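You operate a simulated robot arm through the tools that you are given. There is no shell and no other tool. Be economical: measure what you need, move in short steps, check, and stop when the job is done.

The job below is to be done with a simulated two-armed robot. You get a single attempt, and the scene is never put back.

## Task
Take the teal relay and put it on the right shelf of the grey bench. Take the black terminal cover and put it on the blue tape roll. Pick up the blue cell that says "No. 92" from the top of the grey bench with one hand, pass it to the other hand and put it on the right shelf of the grey bench. Put one of the cable lugs from the top of the grey bench on top of the small brown carton there. Take the thin cell marked "No. 65" from the top of the steel table and leave it on the green tray on the top of the grey bench. Open the right drawer of the grey bench, take the shunt marked "59" from the top of the steel table and put it in the left half of the right drawer, then shut the drawer. Any order will do.

The check looks at the end state, three seconds after you hand in, the way a careful person would. Anything else that was tipped, shoved, dropped, spilled or broken makes it a failure. A push-on lid holds only when it is set on centred and level and pressed home; a screw cap is set on level and turned clockwise until tight.

## Robot
Two 7-joint arms with fingered hands on one trunk, on a base that drives. Base frame: it is fixed to the floor where the robot stands at the start and does not move with it; the origin is under the middle of the robot, x ahead of it, y to its left, z up. Readings come in cm, rad, newtons and seconds.
The left shoulder is at the start at [16.3, 12.5, 115], the right one opposite. With the tool pointing down near the work surface each hand reaches from about 10 to 90 cm from the robot's upright axis, wherever it stands, measured 20 degrees to its own side. Places, roughly: black terminal cover (4x3x3 cm) [-120, -300, 90]; blue cell [100, -500, 75]; blue tape roll (6x6x2 cm) [-120, -310, 90]; cable lug (7x4x2 cm) [110, -560, 80]; green tray [50, -375, 75]; left half of the right drawer [70, -400, 70]; right drawer of the grey bench [80, -390, 70]; right shelf of the grey bench [40, -400, 130]; shunt [300, -450, 75]; small brown carton [100, -500, 75]; thin cell [275, -425, 75]. Payload 3.7 kg a hand.
The TCP of each hand is the grasp point between the finger pads, 2.5 cm short of the fingertips. In the tool frame z runs along the fingers and y along their closing line. The gripper opens to 8.8 cm. The gripper's body begins 2.9 cm behind the TCP. The gripper is a hand of 5 fingers: y runs from the thumb to the fingers, the wrist lies at [-1.3, -9.7, -16.2] in the tool frame, and closing takes about 1.5 s.
Orientation is told as [roll, pitch, yaw] about the base's x, y, z axes, in that order, counted from this pose: with the fingers straight down and the wrist toward the robot, the tool's x, y and z point along [0, 1, 0], [1, 0, 0] and [0, 0, -1] of the base frame.

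## Interface
- The arms move only by the tool send_rows. It takes "left_targets", "right_targets" or both (then of equal length, played together; a hand with none holds still); each is a list of rows, each a list of 6 numbers: the shift along the base's x, y, z in mm, then the turn, a rotation vector about the base's x, y, z in rad. In form: [[dx, dy, dz, rx, ry, rz], ...]. A call has 1 to 10 rows; each row shifts and turns the commanded pose from where the row before left it. "left_fingers" and "right_fingers" are, for a hand that has rows, the finger opening in mm, from 0 to 88, set as the call begins (left out, the last holds). Rows are played at 5 a second. More than 5 cm and 0.15 rad between two rows, or a gripper value outside its range, and nothing of the call is played. Where a pose cannot be reached the arm comes as near as it can. A force on the tool above 40 N (or 10 N above the force at the start of the call, whichever is more), or a blocked arm, ends the call early, and 0.2 s more pass. Each finger travels about 4.5 cm/s and halts on what it meets, pressing with about 22 N; the grip force reading is that of the motor and also rises with nothing between the fingers. The clock runs only during rows and for 0.2 s after the last one: add rows that do not move to give the fingers time. It gives the time, the measured TCP pose, the force on the tool (base axes), the opening and the grip force at its end, in the units of the frame above (readings bear some noise), with the torque about the TCP (base axes, N m) and any sound that the robot's microphone picked up.
- Cameras (640 x 400 px; columns grow to the right, rows downward): "scene" is now at [26.42, -4.86, 129.07]; the picture's right is [-0.55, -0.84, 0.00], its down [-0.42, 0.28, -0.86] and it looks along [0.72, -0.47, -0.51] (base axes); focal length 292 px, centre (320, 200). "left" rides on the left gripper at [-5.9, -7.9, -10.5] in its tool frame; the picture's right is [-0.73, -0.32, 0.61], its down [0.62, -0.68, 0.38] and it looks along [0.29, 0.66, 0.70] (tool axes); focal length 234 px, centre (320, 200). "right" rides on the right gripper at [5.9, -7.9, -10.5] in its tool frame; the picture's right is [-0.73, 0.32, -0.61], its down [-0.62, -0.68, 0.38] and it looks along [-0.29, 0.66, 0.70] (tool axes); focal length 234 px, centre (320, 200). There is no depth. A picture from a camera that has moved, and an enlarged one, comes with that camera's place and axes in the base frame and with its lens. The place of the scene camera against the robot may be out by one fixed shift of up to 1.2 cm in any direction.
- camera(camera): a new picture of that camera. It takes no simulated time.
- move_column(by): slides the trunk up (or, below 0, down) by that many cm; the arms and the scene camera ride with it, the base frame stays. It gives what a move gives, with no picture.
- base_move(legs): drives the robot by 1 to 6 legs, each [ahead, left, turn to the left] in cm, cm and rad, along the robot's own axes; the way and the turn of a leg run together, so that a leg with both is an arc; at most 150 cm and 3.142 rad a leg. The arms and the cameras ride along, it lands a little off, and it stops where it bumps. It gives what a move gives.
- set_grasp(shape, hand): the hand has 5 fingers and takes this shape, open, in about a second: jaw (thumb against the fingers, like two jaws); tri (thumb and two fingers); tip (a fingertip pinch); poke (one finger out to press); point (the index stretched); flat (the hand flat); cup (the hand cupped); fist (a fist). The gripper value then closes the fingers along that shape, each until it touches; the sizes above hold for jaw. It gives what a move gives, with no picture.
- head_to(pan, tilt): turns the head with the scene camera to pan (to the left, within 1.396 rad either way) and tilt (down, from -0.506 to 1.204), counted from straight ahead of the robot. It gives what a move gives.
- close_up(camera, box): a new picture of the part [left, top, right, bottom] of that camera's present view, enlarged. It takes no simulated time.
- finish_job(): hands the job in; it is judged then, once.

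Go step by step. Nothing tells you exact positions but the pictures and the camera data: compare them with the known pose of the tool, close in by small moves and look again before you grip or let go. The budget is 217 turns and 212 pictures, counting those below and the enlarged ones. Unless the task says otherwise, let go and move clear before handing in, and close with one line.

The tools are called after "Emit:" as a command line: name --argument value ..., lists and objects as JSON in quotes. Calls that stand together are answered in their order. send_rows: Moves the arms, as the interface text tells. Its arguments: {"type":"object","properties":{"left_targets":{"type":"array","items":{"type":"array","items":{"type":"number"}}},"left_fingers":{"type":"number"},"right_targets":{"type":"array","items":{"type":"array","items":{"type":"number"}}},"right_fingers":{"type":"number"}},"required":[]} The other tools are called the same way: move_column (by) slides the trunk up or down; set_grasp (shape, hand) gives the hand a shape; base_move (legs) drives the base; head_to (pan, tilt) turns the head that bears the scene camera; camera (camera) takes a picture; close_up (camera, box) takes an enlarged picture of a part of a camera's view; finish_job () hands the job in.

At the start:

```text
clock: 0.0
left_tool_pos: [68.68, -3.34, 100.9]
left_tool_rot: [-0.001, 0.0, 0.001]
left_ft_force: [0.0, 0.3, -0.7]
left_wrist_torque: [0.02, 0.0, 0.0]
left_width: 8.76
left_grip_force: 0.0
left_shape: jaw
right_tool_pos: [46.85, -33.81, 100.23]
right_tool_rot: [-0.001, -0.001, 0.001]
right_ft_force: [0.4, 0.1, 0.8]
right_wrist_torque: [0.02, -0.06, 0.01]
right_width: 8.77
right_grip_force: 0.1
right_shape: jaw
trunk travel left (down, up): [-17.3, 24.3]
robot x, y, heading: [0.03, -0.01, -0.0]
head pan, tilt: [-0.583, 0.534]
```

scene: 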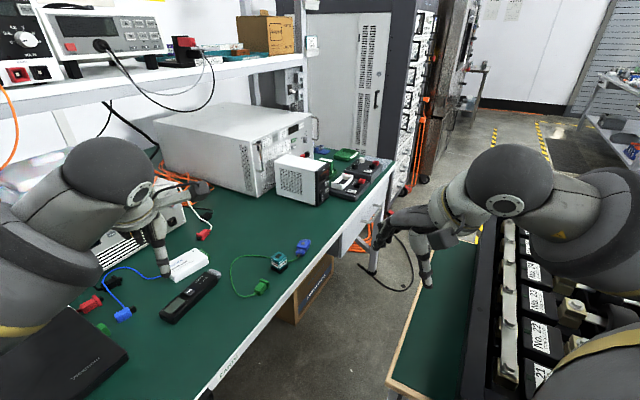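
right: 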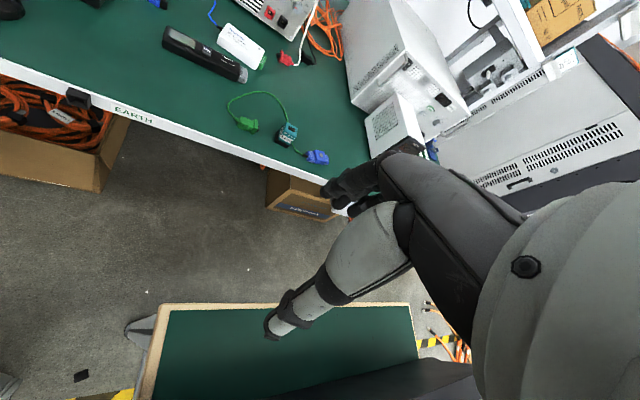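
left: 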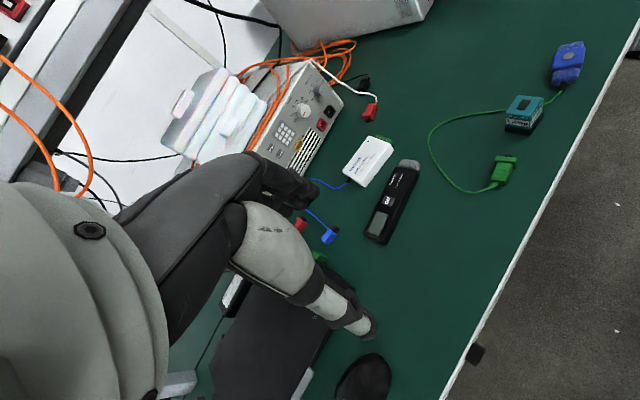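

I see a green-topped bench ahead, which has a teal block on it, and dark cells to the right. I will look around before I drive.

Emit:
close_up --camera "scene" --box '[200, 200, 360, 300]'

Emit:
head_to --pan -1.39 --tilt 0.3

Emit:
camera --camera "scene"

```text
4.00 times, centred on (280, 250) of scene
camera zoom: at [26.42, -4.86, 129.07], right [-0.55, -0.84, 0.0], down [-0.42, 0.28, -0.86], along [0.72, -0.47, -0.51], focal length 1168 px, centre (480, 0)
```

zoom: 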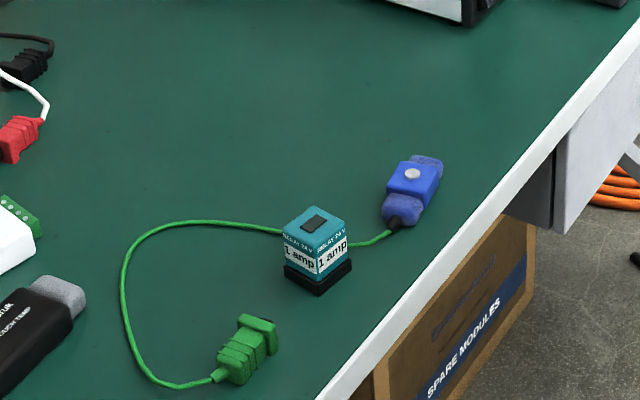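

```text
clock: 1.1
left_tool_pos: [68.7, -3.33, 100.87]
left_tool_rot: [-0.002, 0.0, -0.001]
left_ft_force: [1.1, 0.6, -0.5]
left_wrist_torque: [0.01, 0.0, 0.02]
left_width: 8.74
left_grip_force: 0.1
left_shape: jaw
right_tool_pos: [46.97, -33.88, 100.05]
right_tool_rot: [0.0, 0.0, -0.001]
right_ft_force: [0.4, 0.0, 0.9]
right_wrist_torque: [-0.01, 0.0, 0.0]
right_width: 8.76
right_grip_force: 0.0
right_shape: jaw
trunk travel left (down, up): [-17.3, 24.3]
robot x, y, heading: [0.05, -0.18, -0.003]
head pan, tilt: [-1.389, 0.3]
```

```text
207 pictures are left
camera scene: at [20.58, -9.08, 131.22], right [-0.98, -0.18, 0.0], down [-0.05, 0.29, -0.96], along [0.17, -0.94, -0.3], focal length 292 px, centre (320, 200)
```

scene: 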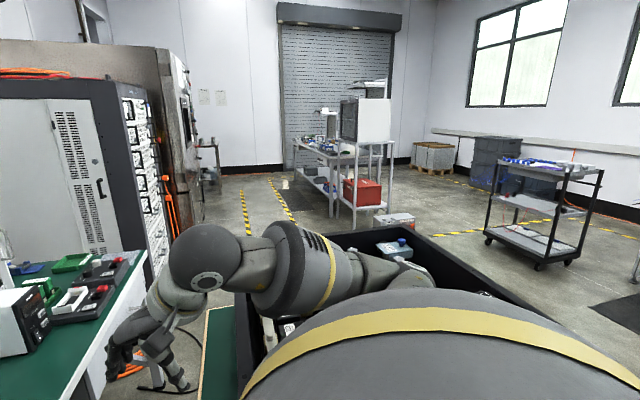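

The teal relay ("1 amp") stands on the near bench at about [81, -27]. I'll bring the right hand above and short of it, then look.

Emit:
send_rows --right_targets '[[45, 5, 0, 0, 0, 0], [45, 5, 0, 0, 0, 0], [45, 5, 0, 0, 0, 0], [45, 5, 0, 0, 0, 0], [45, 5, 0, 0, 0, 0], [45, 5, -20, 0, 0, 0], [0, 0, 0, 0, 0, 0]]' --right_fingers 88

Emit:
camera --camera "right"

Emit:
head_to --pan -0.4 --tilt 0.6

Emit:
camera --camera "scene"

```text
clock: 2.7
left_tool_pos: [68.56, -3.38, 101.02]
left_tool_rot: [-0.001, -0.002, -0.001]
left_ft_force: [0.1, -1.2, 0.1]
left_wrist_torque: [0.01, 0.0, -0.01]
left_width: 8.75
left_grip_force: 0.0
left_shape: jaw
right_tool_pos: [73.9, -30.92, 98.39]
right_tool_rot: [0.0, -0.002, 0.002]
right_ft_force: [0.2, -0.2, 0.4]
right_wrist_torque: [0.03, -0.03, -0.02]
right_width: 8.77
right_grip_force: 0.0
right_shape: jaw
trunk travel left (down, up): [-17.3, 24.3]
robot x, y, heading: [-0.07, 0.08, -0.001]
head pan, tilt: [-1.389, 0.3]
```

```text
206 pictures are left
camera right: at [65.91, -25.11, 108.89], right [0.32, -0.73, 0.61], down [-0.68, -0.62, -0.39], along [0.66, -0.29, -0.69], focal length 234 px, centre (320, 200)
```

right: 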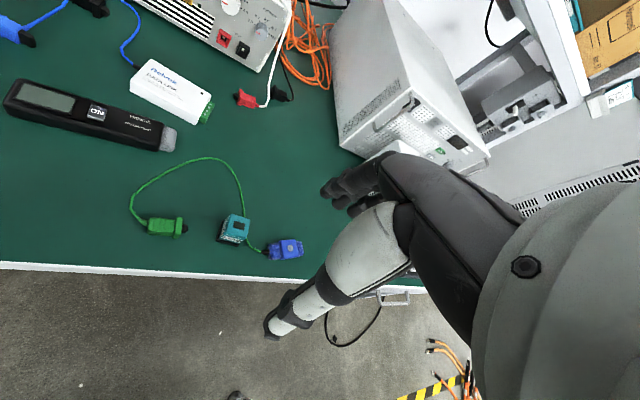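

```text
clock: 4.0
left_tool_pos: [68.57, -3.33, 100.92]
left_tool_rot: [0.001, 0.001, 0.001]
left_ft_force: [0.5, 0.0, 0.6]
left_wrist_torque: [-0.04, 0.01, -0.02]
left_width: 8.77
left_grip_force: 0.2
left_shape: jaw
right_tool_pos: [73.92, -30.96, 98.33]
right_tool_rot: [-0.001, -0.002, 0.0]
right_ft_force: [0.7, -0.5, -0.5]
right_wrist_torque: [0.02, 0.01, 0.0]
right_width: 8.77
right_grip_force: 0.1
right_shape: jaw
trunk travel left (down, up): [-17.3, 24.3]
robot x, y, heading: [-0.02, -0.09, 0.002]
head pan, tilt: [-0.4, 0.6]
```

```text
205 pictures are left
camera scene: at [27.03, -3.35, 128.47], right [-0.39, -0.92, 0.0], down [-0.52, 0.22, -0.83], along [0.76, -0.32, -0.56], focal length 292 px, centre (320, 200)
```

scene: 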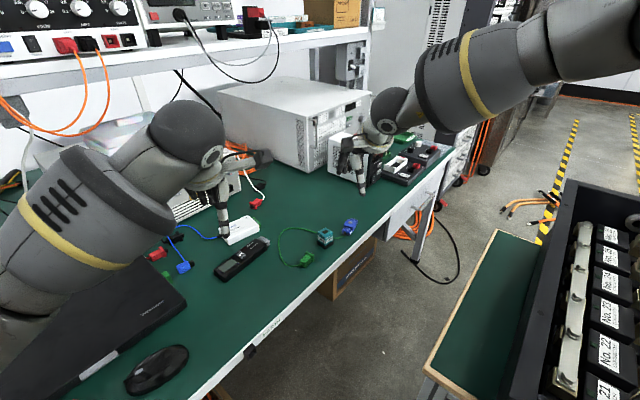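

Emit:
close_up --camera "right" --box '[194, 205, 274, 255]'

```text
8.00 times, centred on (234, 230) of right
camera zoom: at [65.97, -25.12, 108.78], right [0.32, -0.73, 0.61], down [-0.68, -0.62, -0.38], along [0.66, -0.29, -0.7], focal length 1873 px, centre (1008, -40)
```

zoom: 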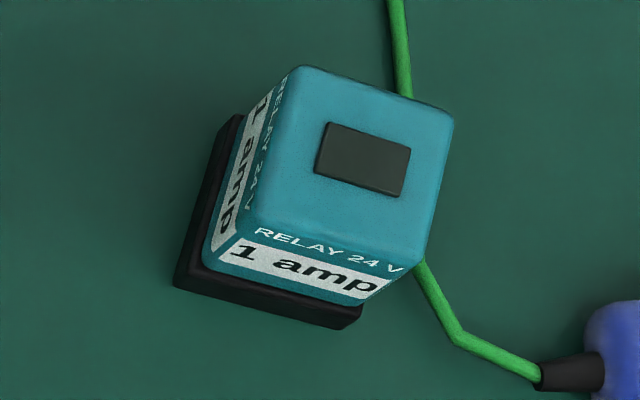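

The relay is centred near [82.3, -28.7], with its faces turned about 0.37 rad. I'll align above it and check.

Emit:
send_rows --right_targets '[[21, 6, -30, 0, 0, 0.0925], [21, 6, -30, 0, 0, 0.0925], [21, 6, -30, 0, 0, 0.0925], [21, 5, -30, 0, 0, 0.0925], [0, 0, 0, 0, 0, 0], [0, 0, 0, 0, 0, 0]]'

Emit:
camera --camera "right"

Emit:
close_up --camera "scene" --box '[240, 160, 400, 260]'

```text
clock: 5.4
left_tool_pos: [68.73, -3.45, 100.92]
left_tool_rot: [0.0, 0.001, 0.001]
left_ft_force: [-0.3, 0.0, 0.7]
left_wrist_torque: [0.02, 0.0, -0.01]
left_width: 8.74
left_grip_force: 0.0
left_shape: jaw
right_tool_pos: [78.9, -25.9, 86.96]
right_tool_rot: [-0.007, -0.003, 0.362]
right_ft_force: [-0.3, 1.3, -0.4]
right_wrist_torque: [-0.02, -0.03, -0.01]
right_width: 8.79
right_grip_force: 0.1
right_shape: jaw
right hand out of reach, approached as far as the arm can: row 3, 4
trunk travel left (down, up): [-17.3, 24.3]
robot x, y, heading: [0.04, -0.37, 0.001]
head pan, tilt: [-0.4, 0.6]
```

```text
203 pictures are left
camera right: at [69.36, -23.14, 97.42], right [0.55, -0.56, 0.61], down [-0.42, -0.83, -0.38], along [0.72, -0.04, -0.69], focal length 234 px, centre (320, 200)
```

right: 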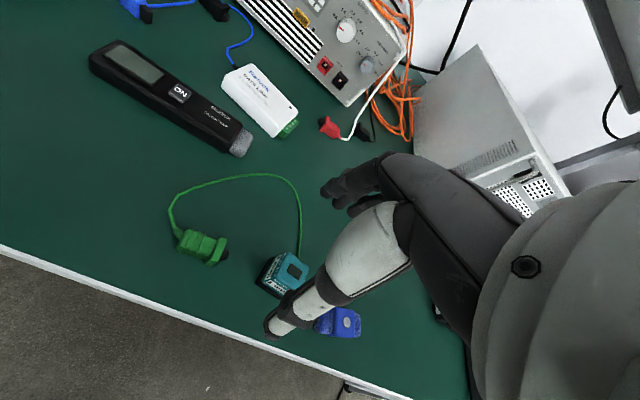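

```text
4.00 times, centred on (320, 210) of scene
camera zoom: at [27.02, -3.32, 128.48], right [-0.39, -0.92, 0.0], down [-0.52, 0.22, -0.83], along [0.76, -0.32, -0.56], focal length 1168 px, centre (320, 160)
```

zoom: 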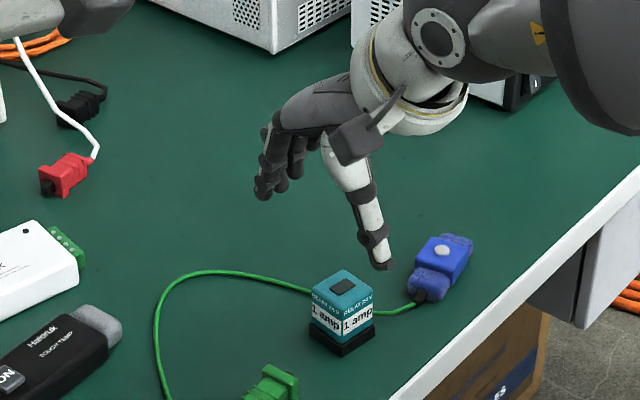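

The arm cannot quite reach that far, so I'll raise the hand, lower the trunk and ease ahead by 4 cm.

Emit:
send_rows --right_targets '[[-10, -10, 40, 0, 0, 0], [-10, -10, 40, 0, 0, 0], [0, 0, 40, 0, 0, 0], [0, 0, 0, 0, 0, 0]]'

Emit:
move_column --by -12

Emit:
base_move --legs '[[4, 0, 0]]'

Emit:
camera --camera "scene"

```text
clock: 6.4
left_tool_pos: [68.68, -3.39, 100.86]
left_tool_rot: [0.0, 0.0, 0.001]
left_ft_force: [-0.6, -0.1, 0.6]
left_wrist_torque: [0.03, -0.04, 0.01]
left_width: 8.74
left_grip_force: 0.1
left_shape: jaw
right_tool_pos: [77.02, -27.73, 98.91]
right_tool_rot: [-0.001, 0.0, 0.366]
right_ft_force: [-0.2, -0.6, 0.2]
right_wrist_torque: [0.0, -0.01, -0.02]
right_width: 8.8
right_grip_force: 0.0
right_shape: jaw
trunk travel left (down, up): [-17.3, 24.3]
robot x, y, heading: [0.28, -0.12, -0.0]
head pan, tilt: [-0.4, 0.6]
```

```text
clock: 7.9
left_tool_pos: [68.64, -3.37, 89.01]
left_tool_rot: [0.002, -0.001, 0.0]
left_ft_force: [0.0, 0.8, -0.3]
left_wrist_torque: [-0.01, -0.02, 0.01]
left_width: 8.76
left_grip_force: 0.0
left_shape: jaw
right_tool_pos: [76.79, -27.74, 87.05]
right_tool_rot: [-0.002, -0.004, 0.368]
right_ft_force: [-0.1, -0.2, 0.2]
right_wrist_torque: [0.0, 0.0, -0.02]
right_width: 8.78
right_grip_force: 0.1
right_shape: jaw
trunk travel left (down, up): [-5.3, 36.3]
robot x, y, heading: [-0.04, 0.23, 0.001]
head pan, tilt: [-0.4, 0.6]
```

```text
clock: 8.8
left_tool_pos: [72.64, -3.34, 88.79]
left_tool_rot: [0.0, 0.001, 0.0]
left_ft_force: [0.0, 0.0, 0.1]
left_wrist_torque: [0.01, 0.0, 0.0]
left_width: 8.76
left_grip_force: 0.3
left_shape: jaw
right_tool_pos: [80.72, -27.72, 86.88]
right_tool_rot: [0.0, -0.001, 0.37]
right_ft_force: [0.1, -0.8, -0.3]
right_wrist_torque: [0.0, 0.04, -0.01]
right_width: 8.76
right_grip_force: 0.0
right_shape: jaw
trunk travel left (down, up): [-5.3, 36.3]
robot x, y, heading: [3.98, -0.19, 0.001]
head pan, tilt: [-0.4, 0.6]
```

```text
201 pictures are left
camera scene: at [43.07, -3.32, 114.26], right [-0.39, -0.92, 0.0], down [-0.52, 0.22, -0.82], along [0.76, -0.32, -0.57], focal length 292 px, centre (320, 200)
```

scene: 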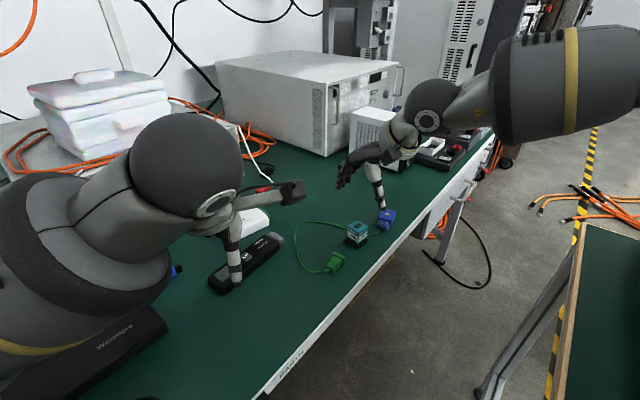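

Emit:
send_rows --right_targets '[[8, -5, -25, 0, 0, 0], [8, -5, -20, 0, 0, 0], [0, 0, 0, 0, 0, 0]]'

Emit:
close_up --camera "right" --box '[160, 200, 400, 350]'

Emit:
close_up --camera "scene" --box '[296, 160, 456, 260]'

```text
clock: 9.6
left_tool_pos: [72.77, -3.37, 88.88]
left_tool_rot: [-0.001, 0.001, 0.0]
left_ft_force: [-0.1, -0.1, -0.5]
left_wrist_torque: [0.01, -0.01, -0.01]
left_width: 8.79
left_grip_force: 0.1
left_shape: jaw
right_tool_pos: [82.38, -28.61, 82.43]
right_tool_rot: [0.0, 0.0, 0.369]
right_ft_force: [-0.1, 0.1, 0.5]
right_wrist_torque: [-0.03, 0.02, -0.01]
right_width: 8.79
right_grip_force: 0.2
right_shape: jaw
trunk travel left (down, up): [-5.3, 36.3]
robot x, y, heading: [3.91, -0.07, -0.001]
head pan, tilt: [-0.4, 0.6]
```

```text
2.67 times, centred on (280, 275) of right
camera zoom: at [72.82, -26.15, 92.88], right [0.56, -0.56, 0.61], down [-0.41, -0.83, -0.38], along [0.72, -0.03, -0.7], focal length 624 px, centre (427, 0)
```

zoom: 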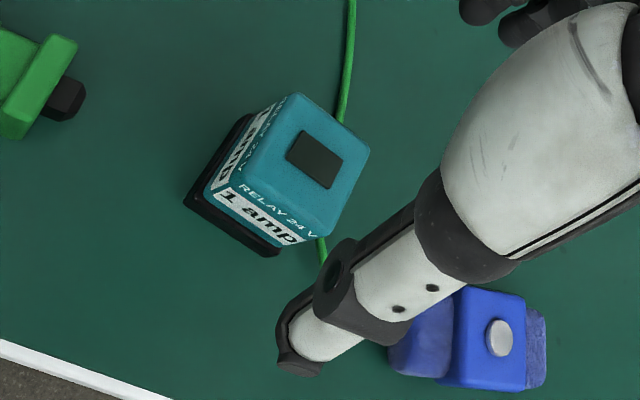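

```text
4.00 times, centred on (376, 210) of scene
camera zoom: at [42.98, -3.31, 114.31], right [-0.39, -0.92, 0.0], down [-0.52, 0.22, -0.83], along [0.76, -0.32, -0.56], focal length 1168 px, centre (96, 160)
```

zoom: 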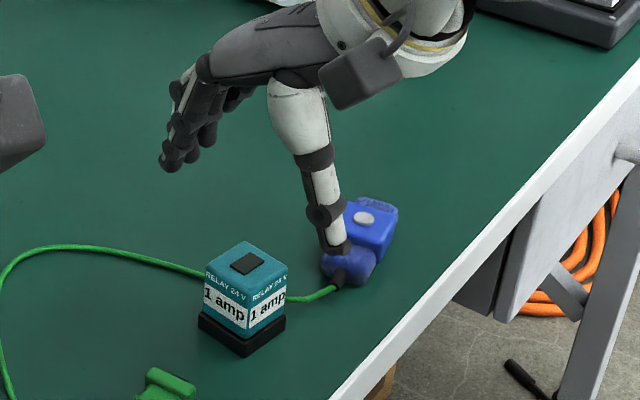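

Emit:
send_rows --right_targets '[[0, -1, -30, 0, 0, 0], [0, -1, -25, 0, 0, 0], [0, 0, -17, 0, 0, 0], [0, 0, 0, 0, 0, 0]]'

Emit:
close_up --camera "scene" --box '[296, 160, 456, 260]'

Emit:
close_up --camera "right" --box '[200, 80, 440, 350]'

```text
clock: 10.6
left_tool_pos: [72.53, -3.37, 89.0]
left_tool_rot: [0.001, -0.001, 0.0]
left_ft_force: [-0.3, -0.1, 0.1]
left_wrist_torque: [0.01, 0.0, -0.04]
left_width: 8.77
left_grip_force: 0.1
left_shape: jaw
right_tool_pos: [82.13, -29.01, 75.23]
right_tool_rot: [0.0, 0.0, 0.368]
right_ft_force: [0.2, 0.3, -0.3]
right_wrist_torque: [0.0, 0.04, 0.04]
right_width: 8.79
right_grip_force: 0.0
right_shape: jaw
trunk travel left (down, up): [-5.3, 36.3]
robot x, y, heading: [3.61, -0.23, -0.002]
head pan, tilt: [-0.4, 0.6]
```

```text
4.00 times, centred on (376, 210) of scene
camera zoom: at [42.98, -3.31, 114.31], right [-0.39, -0.92, 0.0], down [-0.52, 0.22, -0.83], along [0.76, -0.32, -0.56], focal length 1168 px, centre (96, 160)
```

zoom: 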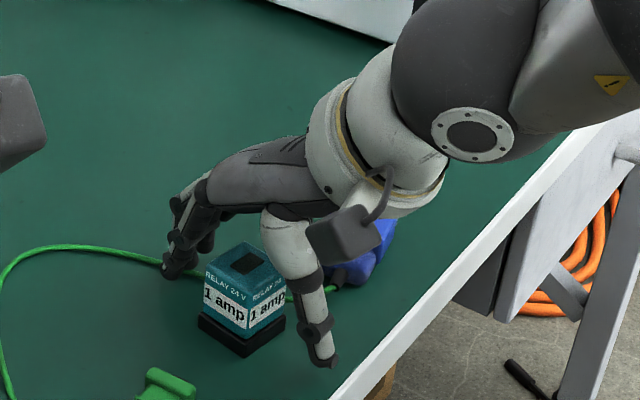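

```text
1.48 times, centred on (320, 215) of right
camera zoom: at [72.71, -26.4, 85.62], right [0.56, -0.56, 0.61], down [-0.41, -0.83, -0.38], along [0.72, -0.03, -0.7], focal length 347 px, centre (320, 178)
```

zoom: 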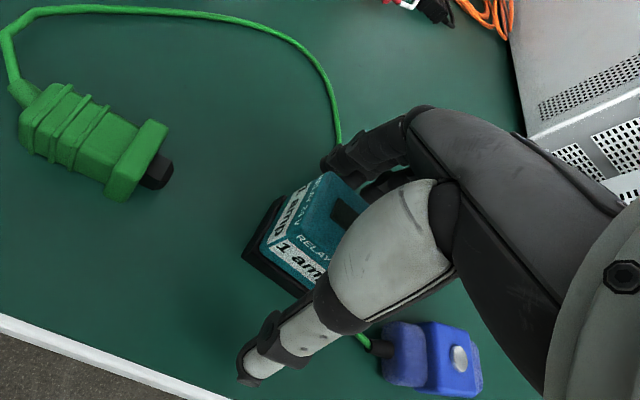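

The relay is between the thumb and fingers, so I'll close and lift slightly.

Emit:
send_rows --right_targets '[[0, 0, 0, 0, 0, 0], [0, 0, 0, 0, 0, 0], [0, 0, 0, 0, 0, 0], [0, 0, 0, 0, 0, 0], [0, 0, 0, 0, 0, 0], [0, 0, 0, 0, 0, 0], [0, 0, 0, 0, 0, 0], [0, 0, 0, 0, 0, 0], [0, 0, 0, 0, 0, 0]]' --right_fingers 0

Emit:
close_up --camera "scene" --box '[296, 160, 456, 260]'

```text
clock: 12.6
left_tool_pos: [72.61, -3.38, 88.9]
left_tool_rot: [-0.001, 0.0, 0.001]
left_ft_force: [0.3, -0.3, -0.3]
left_wrist_torque: [-0.01, 0.01, 0.0]
left_width: 8.74
left_grip_force: 0.0
left_shape: jaw
right_tool_pos: [82.19, -28.93, 75.19]
right_tool_rot: [-0.001, -0.003, 0.37]
right_ft_force: [-0.5, -0.2, 3.9]
right_wrist_torque: [0.03, -0.05, 0.0]
right_width: 2.8
right_grip_force: 22.3
right_shape: jaw
trunk travel left (down, up): [-5.3, 36.3]
robot x, y, heading: [4.16, -0.22, 0.002]
head pan, tilt: [-0.4, 0.6]
```

```text
4.00 times, centred on (376, 210) of scene
camera zoom: at [42.94, -3.3, 114.32], right [-0.39, -0.92, 0.0], down [-0.52, 0.22, -0.83], along [0.76, -0.32, -0.56], focal length 1168 px, centre (96, 160)
```

zoom: 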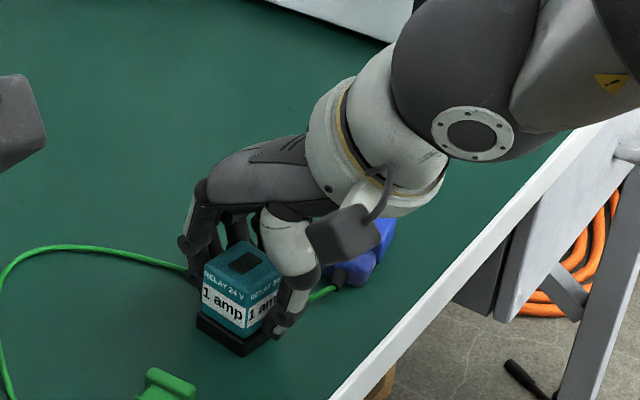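

Emit:
send_rows --right_targets '[[0, 0, 15, 0, 0, 0], [0, 0, 30, 0, 0, 0], [0, 0, 40, 0, 0, 0], [0, 0, 40, 0, 0, 0], [0, 0, 0, 0, 0, 0]]'

Emit:
camera --camera "scene"

Emit:
camera --camera "right"

```text
clock: 13.8
left_tool_pos: [72.52, -3.3, 88.73]
left_tool_rot: [0.0, 0.0, -0.001]
left_ft_force: [-0.6, 0.3, -0.2]
left_wrist_torque: [-0.02, -0.01, 0.0]
left_width: 8.79
left_grip_force: 0.0
left_shape: jaw
right_tool_pos: [82.35, -28.89, 87.82]
right_tool_rot: [0.0, 0.001, 0.37]
right_ft_force: [-0.3, 0.3, -1.1]
right_wrist_torque: [-0.02, 0.01, 0.01]
right_width: 2.84
right_grip_force: 21.9
right_shape: jaw
trunk travel left (down, up): [-5.3, 36.3]
robot x, y, heading: [4.34, 0.05, -0.0]
head pan, tilt: [-0.4, 0.6]
```

```text
195 pictures are left
camera scene: at [43.03, -3.32, 114.28], right [-0.39, -0.92, 0.0], down [-0.52, 0.22, -0.82], along [0.76, -0.32, -0.57], focal length 292 px, centre (320, 200)
```

scene: 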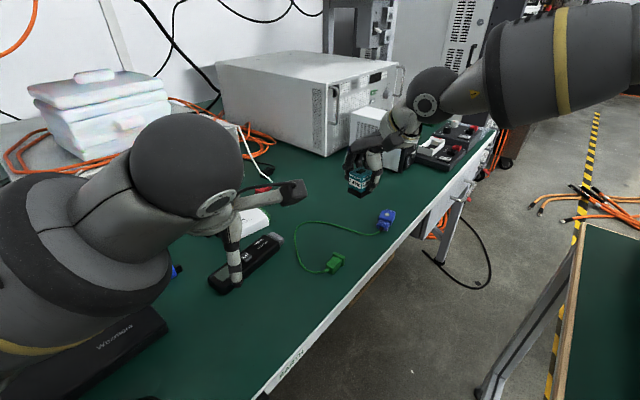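

```text
194 pictures are left
camera right: at [72.84, -26.29, 98.41], right [0.56, -0.56, 0.61], down [-0.41, -0.83, -0.38], along [0.72, -0.03, -0.7], focal length 234 px, centre (320, 200)
```

right: 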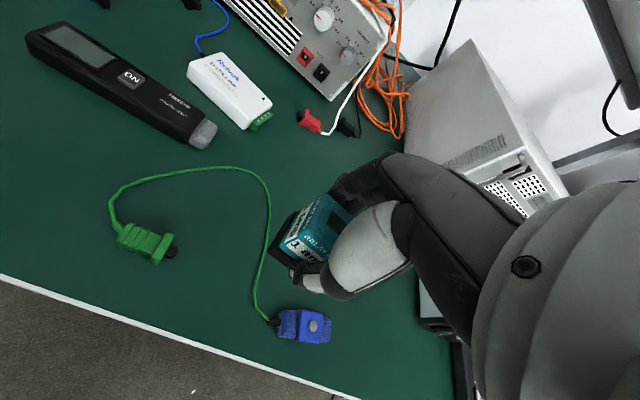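

The relay is held. I'll bring the trunk up, back off, tuck both hands in and look around for a driving route.

Emit:
move_column --by 16

Emit:
base_move --legs '[[-6, 0, 0]]'

Emit:
send_rows --left_targets '[[-40, 0, 0, 0, 0, 0], [-40, 15, 0, 0, 0, 0], [-40, 35, 0, 0, 0, 0], [-40, 40, 0, 0, 0, 0], [-35, 40, 0, 0, 0, 0], [-35, 40, 0, 0, 0, 0], [-35, 40, 0, 0, 0, 0], [0, 0, 0, 0, 0, 0]]' --right_targets '[[-40, 0, 0, 0, 0, -0.06], [-40, 0, 0, 0, 0, -0.06], [-40, 0, 0, 0, 0, -0.06], [-40, 0, 0, 0, 0, -0.06], [-40, 0, 0, 0, 0, -0.06], [-40, 0, 0, 0, 0, -0.06], [-40, 0, 0, 0, 0, 0], [-40, 0, 0, 0, 0, 0]]'

Emit:
head_to --pan -1.39 --tilt 0.45

Emit:
camera --camera "scene"

```text
clock: 15.6
left_tool_pos: [72.78, -3.4, 104.6]
left_tool_rot: [-0.001, 0.003, 0.0]
left_ft_force: [0.0, -0.2, 0.2]
left_wrist_torque: [0.03, 0.0, -0.01]
left_width: 8.77
left_grip_force: 0.1
left_shape: jaw
right_tool_pos: [77.51, -29.0, 119.49]
right_tool_rot: [-0.094, -0.238, 0.38]
right_ft_force: [0.4, -0.3, -1.6]
right_wrist_torque: [0.02, 0.02, 0.02]
right_width: 2.77
right_grip_force: 22.1
right_shape: jaw
trunk travel left (down, up): [-21.3, 20.3]
robot x, y, heading: [3.93, 0.18, -0.001]
head pan, tilt: [-0.4, 0.6]
```

```text
clock: 16.6
left_tool_pos: [66.5, -3.34, 104.92]
left_tool_rot: [0.0, -0.001, 0.002]
left_ft_force: [0.9, -0.3, 0.2]
left_wrist_torque: [0.03, -0.04, -0.03]
left_width: 8.78
left_grip_force: 0.1
left_shape: jaw
right_tool_pos: [71.24, -28.87, 119.6]
right_tool_rot: [-0.097, -0.239, 0.384]
right_ft_force: [0.2, 0.4, -0.6]
right_wrist_torque: [0.0, 0.0, -0.01]
right_width: 2.78
right_grip_force: 21.7
right_shape: jaw
trunk travel left (down, up): [-21.3, 20.3]
robot x, y, heading: [-2.16, -0.48, 0.003]
head pan, tilt: [-0.4, 0.6]
```

```text
refused: row 3 steps farther than a row can; nothing moved
```

```text
clock: 17.8
left_tool_pos: [66.59, -3.27, 104.75]
left_tool_rot: [-0.001, -0.001, 0.002]
left_ft_force: [-0.6, 0.2, -0.5]
left_wrist_torque: [-0.03, 0.0, -0.01]
left_width: 8.78
left_grip_force: 0.1
left_shape: jaw
right_tool_pos: [71.29, -28.86, 119.59]
right_tool_rot: [-0.094, -0.24, 0.382]
right_ft_force: [-0.5, 0.2, -1.2]
right_wrist_torque: [0.01, 0.0, 0.01]
right_width: 2.76
right_grip_force: 21.4
right_shape: jaw
trunk travel left (down, up): [-21.3, 20.3]
robot x, y, heading: [-2.1, 0.13, 0.004]
head pan, tilt: [-1.389, 0.45]
```

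```text
193 pictures are left
camera scene: at [14.18, -8.93, 134.2], right [-0.98, -0.18, 0.0], down [-0.08, 0.43, -0.9], along [0.16, -0.89, -0.44], focal length 292 px, centre (320, 200)
```

scene: 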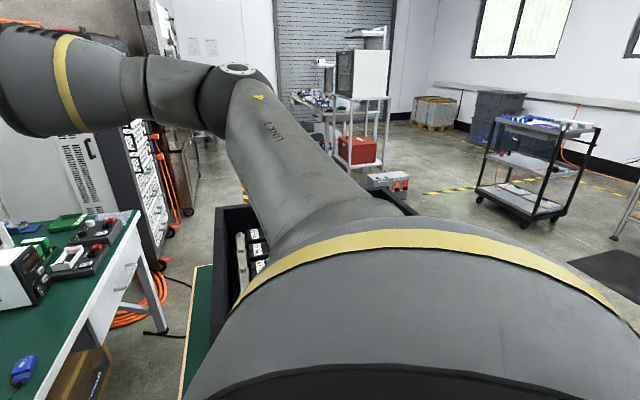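

Emit:
send_rows --left_targets '[[-40, 0, 0, 0, 0, 0], [-40, 15, 0, 0, 0, 0], [-35, 30, 0, 0, 0, 0], [-35, 30, 0, 0, 0, 0], [-35, 30, 0, 0, 0, 0], [-35, 30, 0, 0, 0, 0], [-35, 30, 0, 0, 0, 0], [0, 30, 0, 0, 0, 0]]' --right_targets '[[-40, 0, 0, 0, 0, -0.06], [-40, 0, 0, 0, 0, -0.06], [-40, 0, 0, 0, 0, -0.06], [-40, 0, 0, 0, 0, -0.06], [-40, 0, 0, 0, 0, -0.06], [-40, 0, 0, 0, 0, -0.06], [-40, 0, 0, 0, 0, 0], [-40, 0, 0, 0, 0, 0]]'

Emit:
camera --camera "scene"

```text
clock: 19.6
left_tool_pos: [45.53, 15.21, 105.36]
left_tool_rot: [0.0, -0.001, 0.002]
left_ft_force: [-1.7, -0.6, -0.3]
left_wrist_torque: [-0.02, -0.02, 0.03]
left_width: 8.79
left_grip_force: 0.1
left_shape: jaw
left hand out of reach, approached as far as the arm can: row 7, 8
right_tool_pos: [41.18, -30.02, 121.55]
right_tool_rot: [-0.096, -0.237, 0.023]
right_ft_force: [-0.8, -0.3, -0.3]
right_wrist_torque: [-0.03, 0.0, -0.04]
right_width: 2.75
right_grip_force: 21.8
right_shape: jaw
right hand out of reach, approached as far as the arm can: row 8
trunk travel left (down, up): [-21.3, 20.3]
robot x, y, heading: [-2.1, 0.14, 0.0]
head pan, tilt: [-1.389, 0.45]
```

```text
192 pictures are left
camera scene: at [14.0, -8.81, 134.24], right [-0.98, -0.18, 0.0], down [-0.08, 0.43, -0.9], along [0.16, -0.89, -0.43], focal length 292 px, centre (320, 200)
```

scene: 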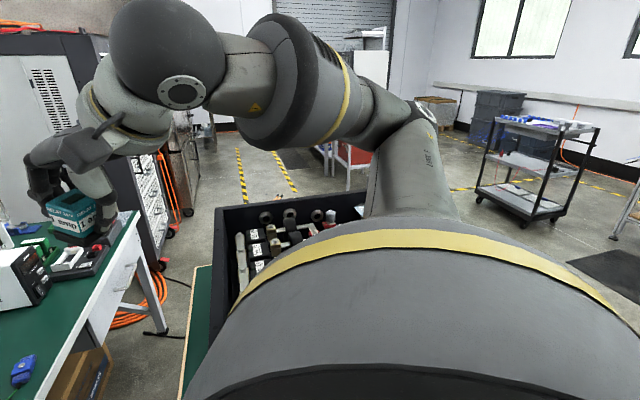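

Emit:
head_to --pan 1.39 --tilt 0.45

Emit:
camera --camera "scene"

```text
clock: 22.1
left_tool_pos: [45.78, 15.08, 105.26]
left_tool_rot: [0.0, 0.003, 0.003]
left_ft_force: [0.0, -0.4, 0.3]
left_wrist_torque: [0.0, 0.02, 0.03]
left_width: 8.72
left_grip_force: 0.0
left_shape: jaw
right_tool_pos: [41.32, -30.1, 121.37]
right_tool_rot: [-0.094, -0.24, 0.02]
right_ft_force: [0.2, 0.2, -0.6]
right_wrist_torque: [0.0, 0.01, 0.02]
right_width: 2.77
right_grip_force: 22.0
right_shape: jaw
trunk travel left (down, up): [-21.3, 20.3]
robot x, y, heading: [-2.13, -0.24, 0.005]
head pan, tilt: [1.389, 0.45]
```

```text
191 pictures are left
camera scene: at [14.15, 9.15, 134.2], right [0.98, -0.18, 0.0], down [-0.08, -0.43, -0.9], along [0.16, 0.89, -0.44], focal length 292 px, centre (320, 200)
```

scene: 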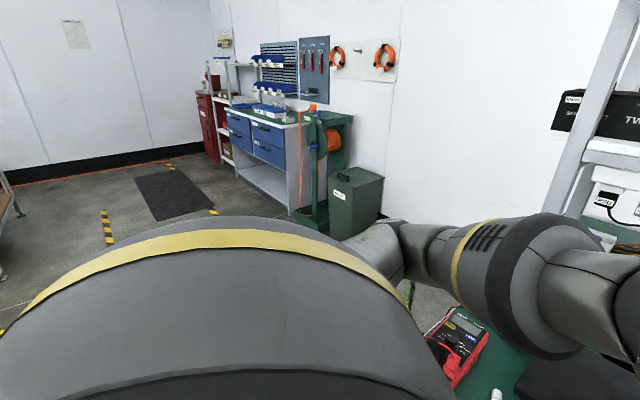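

The left side is open floor, and the battery box is close on the right. I'll back up and turn right.

Emit:
base_move --legs '[[-45, 0, 0]]'

Emit:
head_to --pan -1.39 --tilt 0.5

Emit:
camera --camera "scene"

```text
clock: 24.8
left_tool_pos: [0.86, 15.01, 105.44]
left_tool_rot: [-0.001, 0.001, 0.004]
left_ft_force: [-0.1, 0.5, 0.3]
left_wrist_torque: [0.0, 0.0, -0.02]
left_width: 8.76
left_grip_force: 0.0
left_shape: jaw
right_tool_pos: [-3.46, -30.08, 121.55]
right_tool_rot: [-0.094, -0.239, 0.025]
right_ft_force: [0.2, 0.4, -0.9]
right_wrist_torque: [-0.04, -0.04, 0.01]
right_width: 2.77
right_grip_force: 21.9
right_shape: jaw
trunk travel left (down, up): [-21.3, 20.3]
robot x, y, heading: [-46.95, 0.18, 0.005]
head pan, tilt: [1.389, 0.45]
```

```text
clock: 27.3
left_tool_pos: [0.88, 15.16, 105.3]
left_tool_rot: [0.001, 0.003, 0.003]
left_ft_force: [-0.1, -0.4, -0.5]
left_wrist_torque: [0.02, -0.01, -0.01]
left_width: 8.78
left_grip_force: 0.1
left_shape: jaw
right_tool_pos: [-3.42, -30.11, 121.43]
right_tool_rot: [-0.095, -0.239, 0.025]
right_ft_force: [1.3, 0.4, -0.7]
right_wrist_torque: [-0.01, -0.02, -0.02]
right_width: 2.78
right_grip_force: 22.1
right_shape: jaw
trunk travel left (down, up): [-21.3, 20.3]
robot x, y, heading: [-47.0, -0.26, 0.001]
head pan, tilt: [-1.389, 0.499]
```

```text
190 pictures are left
camera scene: at [-30.69, -8.91, 133.75], right [-0.98, -0.18, 0.0], down [-0.09, 0.47, -0.88], along [0.16, -0.86, -0.48], focal length 292 px, centre (320, 200)
```

scene: 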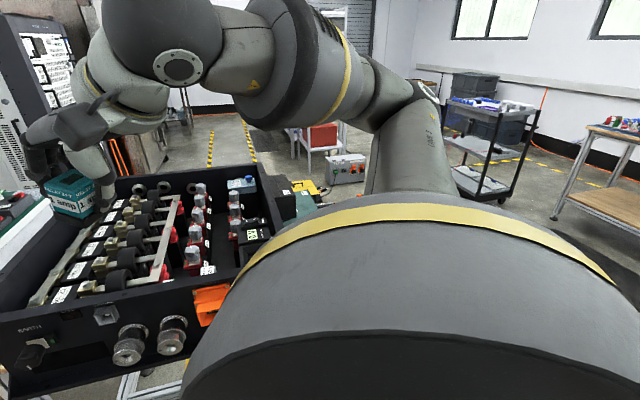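

Emit:
base_move --legs '[[-25, 0, 0], [0, 0, -1.571]]'

Emit:
head_to --pan 0 --tilt 0.45

Emit:
camera --camera "scene"

```text
clock: 32.8
left_tool_pos: [-55.44, -47.41, 105.38]
left_tool_rot: [-0.001, 0.003, -1.536]
left_ft_force: [0.4, 0.2, 0.4]
left_wrist_torque: [0.03, 0.02, 0.01]
left_width: 8.77
left_grip_force: 0.1
left_shape: jaw
right_tool_pos: [-100.8, -44.63, 121.48]
right_tool_rot: [-0.094, -0.239, -1.515]
right_ft_force: [1.0, -0.5, -0.7]
right_wrist_torque: [-0.02, 0.0, 0.01]
right_width: 2.71
right_grip_force: 21.8
right_shape: jaw
trunk travel left (down, up): [-21.3, 20.3]
robot x, y, heading: [-72.71, -0.02, -1.534]
head pan, tilt: [-1.389, 0.499]
```

```text
clock: 34.4
left_tool_pos: [-55.39, -47.49, 105.35]
left_tool_rot: [0.0, 0.002, -1.536]
left_ft_force: [0.8, -0.3, 0.4]
left_wrist_torque: [-0.03, -0.01, -0.01]
left_width: 8.76
left_grip_force: 0.0
left_shape: jaw
right_tool_pos: [-100.74, -44.62, 121.43]
right_tool_rot: [-0.094, -0.239, -1.515]
right_ft_force: [0.0, 0.1, -0.6]
right_wrist_torque: [0.02, 0.03, 0.01]
right_width: 2.73
right_grip_force: 22.1
right_shape: jaw
trunk travel left (down, up): [-21.3, 20.3]
robot x, y, heading: [-71.92, -0.01, -1.535]
head pan, tilt: [0.0, 0.45]
```

```text
189 pictures are left
camera scene: at [-70.54, -23.05, 134.2], right [-1.0, -0.03, 0.0], down [-0.01, 0.43, -0.9], along [0.03, -0.9, -0.44], focal length 292 px, centre (320, 200)
```

scene: 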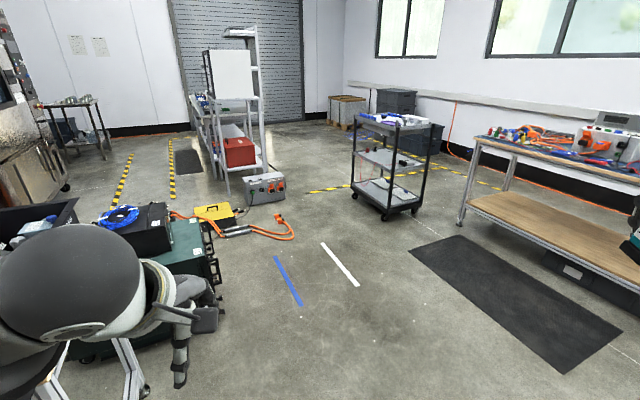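

The cart with the tape roll is ahead, slightly to the right. I'll drive up to near its left side and look at its top.

Emit:
base_move --legs '[[100, 0, 0], [85, -12, 0]]'

Emit:
head_to --pan -0.5 --tilt 0.6

Emit:
camera --camera "scene"

```text
clock: 43.8
left_tool_pos: [-59.93, -234.62, 105.36]
left_tool_rot: [0.0, 0.003, -1.53]
left_ft_force: [0.1, -0.3, 0.0]
left_wrist_torque: [0.04, 0.0, 0.01]
left_width: 8.78
left_grip_force: 0.0
left_shape: jaw
right_tool_pos: [-105.19, -232.06, 121.39]
right_tool_rot: [-0.093, -0.239, -1.51]
right_ft_force: [-0.6, 0.0, -1.5]
right_wrist_torque: [-0.01, 0.01, 0.01]
right_width: 2.71
right_grip_force: 22.1
right_shape: jaw
trunk travel left (down, up): [-21.3, 20.3]
robot x, y, heading: [-76.99, -187.2, -1.534]
head pan, tilt: [0.0, 0.45]
```

```text
clock: 44.7
left_tool_pos: [-59.73, -234.58, 105.35]
left_tool_rot: [0.001, 0.003, -1.53]
left_ft_force: [0.3, -0.2, 0.2]
left_wrist_torque: [0.0, -0.02, 0.04]
left_width: 8.77
left_grip_force: 0.1
left_shape: jaw
right_tool_pos: [-105.3, -232.02, 121.38]
right_tool_rot: [-0.093, -0.241, -1.508]
right_ft_force: [-0.3, 0.1, -0.7]
right_wrist_torque: [0.02, 0.0, -0.01]
right_width: 2.72
right_grip_force: 22.3
right_shape: jaw
trunk travel left (down, up): [-21.3, 20.3]
robot x, y, heading: [-76.89, -187.36, -1.532]
head pan, tilt: [-0.499, 0.6]
```

```text
188 pictures are left
camera scene: at [-79.42, -208.94, 132.84], right [-0.9, 0.44, 0.0], down [0.25, 0.51, -0.83], along [-0.36, -0.74, -0.56], focal length 292 px, centre (320, 200)
```

scene: 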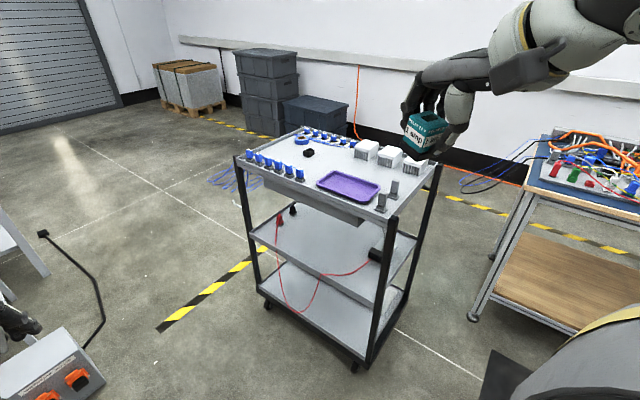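

Emit:
close_up --camera "scene" --box '[230, 110, 450, 230]'

```text
2.91 times, centred on (340, 170) of scene
camera zoom: at [-79.42, -208.94, 132.84], right [-0.9, 0.44, 0.0], down [0.25, 0.51, -0.83], along [-0.36, -0.74, -0.56], focal length 849 px, centre (262, 287)
```

zoom: 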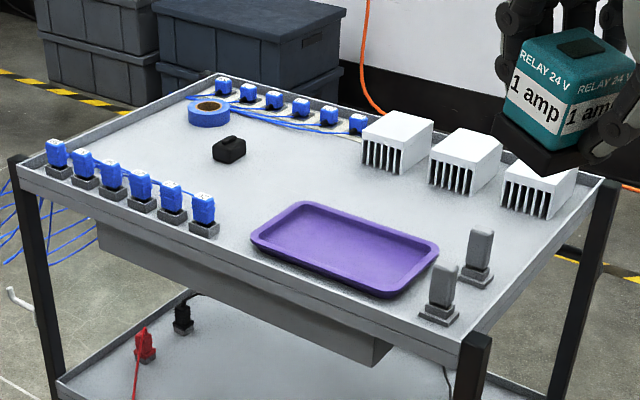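

The black cover is at about [-118, -297] and the tape at about [-120, -310]. I'll park beside the cart's long side with the left arm facing them.

Emit:
base_move --legs '[[63, 3.5, 0], [0, 0, -1.117]]'

Emit:
head_to --pan 0.25 --tilt 0.75

Emit:
camera --camera "scene"

Emit:
camera --camera "left"

```text
clock: 51.0
left_tool_pos: [-105.97, -285.39, 105.31]
left_tool_rot: [-0.002, 0.001, -2.647]
left_ft_force: [0.2, -1.0, 0.1]
left_wrist_torque: [-0.02, -0.01, -0.02]
left_width: 8.74
left_grip_force: 0.0
left_shape: jaw
right_tool_pos: [-123.6, -243.82, 121.38]
right_tool_rot: [-0.094, -0.239, -2.627]
right_ft_force: [-0.3, 0.9, -0.5]
right_wrist_torque: [-0.02, -0.01, 0.0]
right_width: 2.71
right_grip_force: 22.3
right_shape: jaw
trunk travel left (down, up): [-21.3, 20.3]
robot x, y, heading: [-70.93, -249.71, -2.647]
head pan, tilt: [-0.499, 0.6]
```

```text
clock: 52.1
left_tool_pos: [-105.92, -285.68, 105.24]
left_tool_rot: [0.0, 0.003, -2.646]
left_ft_force: [-0.2, 0.4, 0.0]
left_wrist_torque: [0.02, 0.04, -0.02]
left_width: 8.77
left_grip_force: 0.1
left_shape: jaw
right_tool_pos: [-123.56, -243.66, 121.39]
right_tool_rot: [-0.095, -0.239, -2.627]
right_ft_force: [-0.1, -0.8, -1.1]
right_wrist_torque: [0.02, 0.01, 0.02]
right_width: 2.69
right_grip_force: 21.9
right_shape: jaw
trunk travel left (down, up): [-21.3, 20.3]
robot x, y, heading: [-70.98, -249.55, -2.649]
head pan, tilt: [0.25, 0.75]
```

```text
186 pictures are left
camera scene: at [-88.43, -261.68, 131.56], right [-0.68, 0.74, 0.0], down [0.5, 0.46, -0.73], along [-0.54, -0.49, -0.68], focal length 292 px, centre (320, 200)
```

scene: 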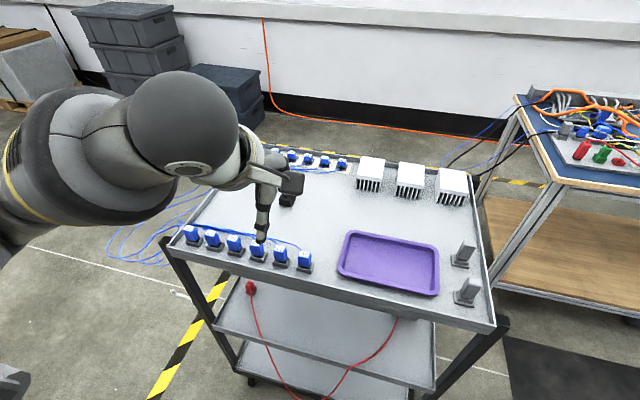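

```text
185 pictures are left
camera left: at [-101.87, -276.6, 115.93], right [-0.06, 0.79, -0.61], down [0.9, -0.23, -0.38], along [-0.44, -0.57, -0.7], focal length 234 px, centre (320, 200)
```

left: 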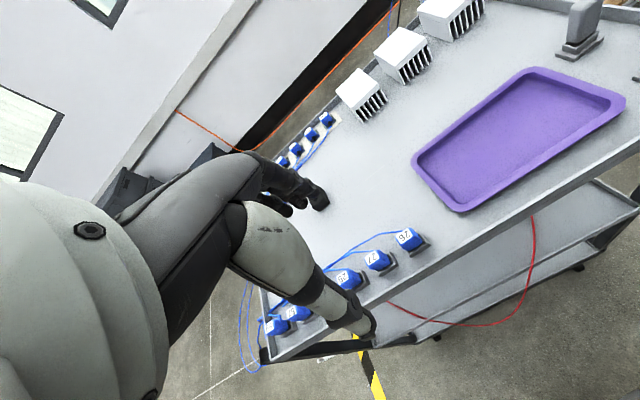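

Emit:
send_rows --left_targets '[[24, -44, 0, 0, 0, 0], [24, -44, 0, 0, 0, 0], [10, -20, 0, 0, 0, 0], [0, 0, 0, 0, 0, 0]]' --left_fingers 88

Emit:
camera --camera "left"

Emit:
close_up --camera "scene" --box '[180, 120, 380, 280]'

```text
refused: row 1 steps farther than a row can; nothing moved
```

```text
184 pictures are left
camera left: at [-101.87, -276.6, 115.93], right [-0.06, 0.79, -0.61], down [0.9, -0.23, -0.38], along [-0.44, -0.57, -0.7], focal length 234 px, centre (320, 200)
```

left: 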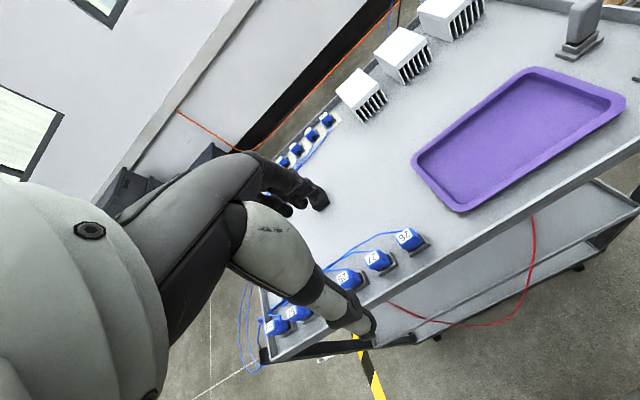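

```text
2.50 times, centred on (280, 200) of scene
camera zoom: at [-88.43, -261.68, 131.56], right [-0.68, 0.74, 0.0], down [0.5, 0.46, -0.73], along [-0.54, -0.49, -0.68], focal length 730 px, centre (420, 200)
```

zoom: 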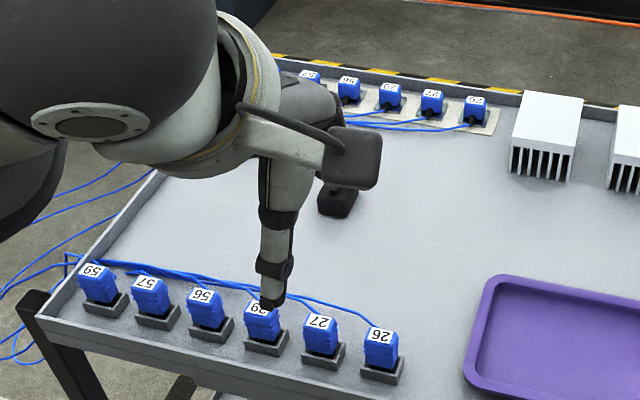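

Emit:
send_rows --left_targets '[[20, -38, 0, 0, 0, 0], [20, -38, 0, 0, 0, 0], [16, -32, 0, 0, 0, 0], [0, 0, 0, 0, 0, 0]]' --left_fingers 88

Emit:
camera --camera "left"

Emit:
close_up --camera "scene" --box '[180, 120, 380, 280]'

```text
clock: 53.1
left_tool_pos: [-100.48, -296.46, 105.39]
left_tool_rot: [-0.001, 0.004, -2.65]
left_ft_force: [-1.2, -0.8, 0.3]
left_wrist_torque: [0.0, -0.01, -0.01]
left_width: 8.77
left_grip_force: 0.0
left_shape: jaw
right_tool_pos: [-123.52, -243.72, 121.36]
right_tool_rot: [-0.093, -0.241, -2.629]
right_ft_force: [-1.1, -0.9, -0.1]
right_wrist_torque: [0.04, -0.01, -0.01]
right_width: 2.72
right_grip_force: 22.2
right_shape: jaw
trunk travel left (down, up): [-21.3, 20.3]
robot x, y, heading: [-70.97, -249.23, -2.648]
head pan, tilt: [0.25, 0.75]
```

```text
182 pictures are left
camera left: at [-96.31, -287.43, 116.0], right [-0.06, 0.79, -0.61], down [0.9, -0.23, -0.38], along [-0.44, -0.57, -0.7], focal length 234 px, centre (320, 200)
```

left: 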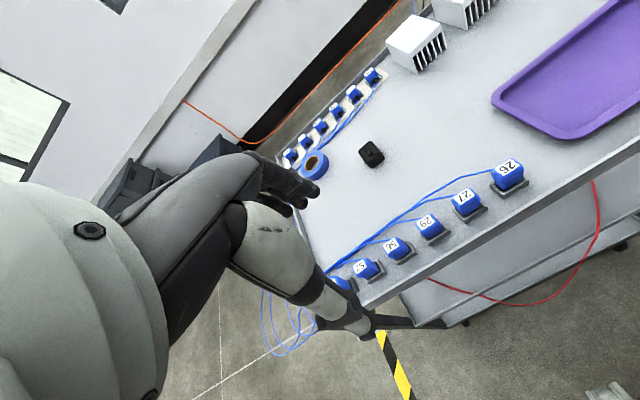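

```text
2.50 times, centred on (280, 200) of scene
camera zoom: at [-88.5, -261.67, 131.54], right [-0.68, 0.74, 0.0], down [0.5, 0.46, -0.73], along [-0.54, -0.49, -0.68], focal length 730 px, centre (420, 200)
```

zoom: 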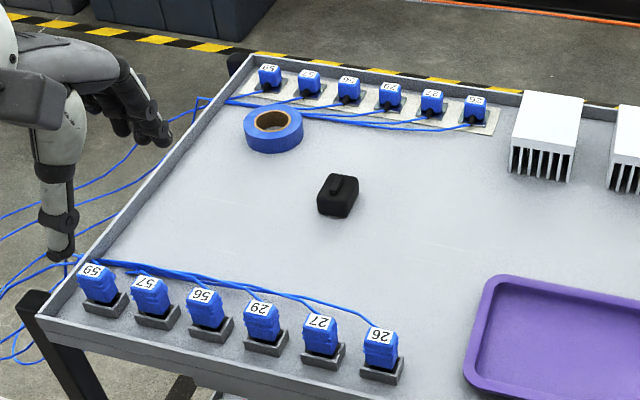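

Emit:
close_up --camera "left" --box '[280, 115, 400, 190]'

Emit:
close_up --camera "scene" --box '[250, 150, 346, 210]'

```text
5.33 times, centred on (340, 152) of left
camera zoom: at [-96.31, -287.43, 116.0], right [-0.06, 0.79, -0.61], down [0.9, -0.23, -0.38], along [-0.44, -0.57, -0.7], focal length 1249 px, centre (213, 453)
```

zoom: 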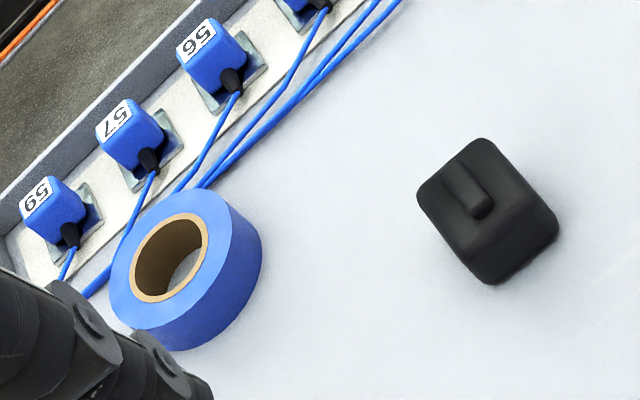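

```text
6.67 times, centred on (298, 180) of scene
camera zoom: at [-88.5, -261.67, 131.54], right [-0.68, 0.74, 0.0], down [0.5, 0.46, -0.73], along [-0.54, -0.49, -0.68], focal length 1946 px, centre (467, 333)
```

zoom: 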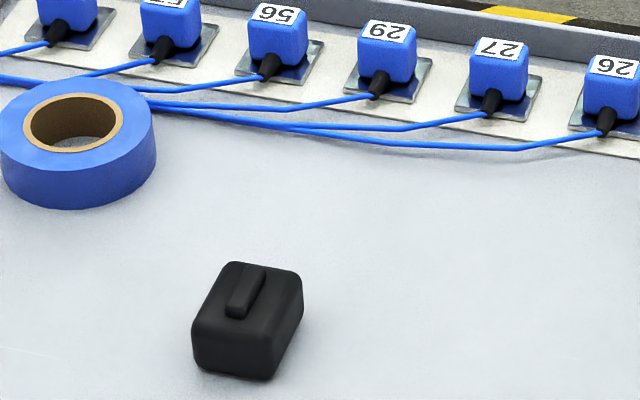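

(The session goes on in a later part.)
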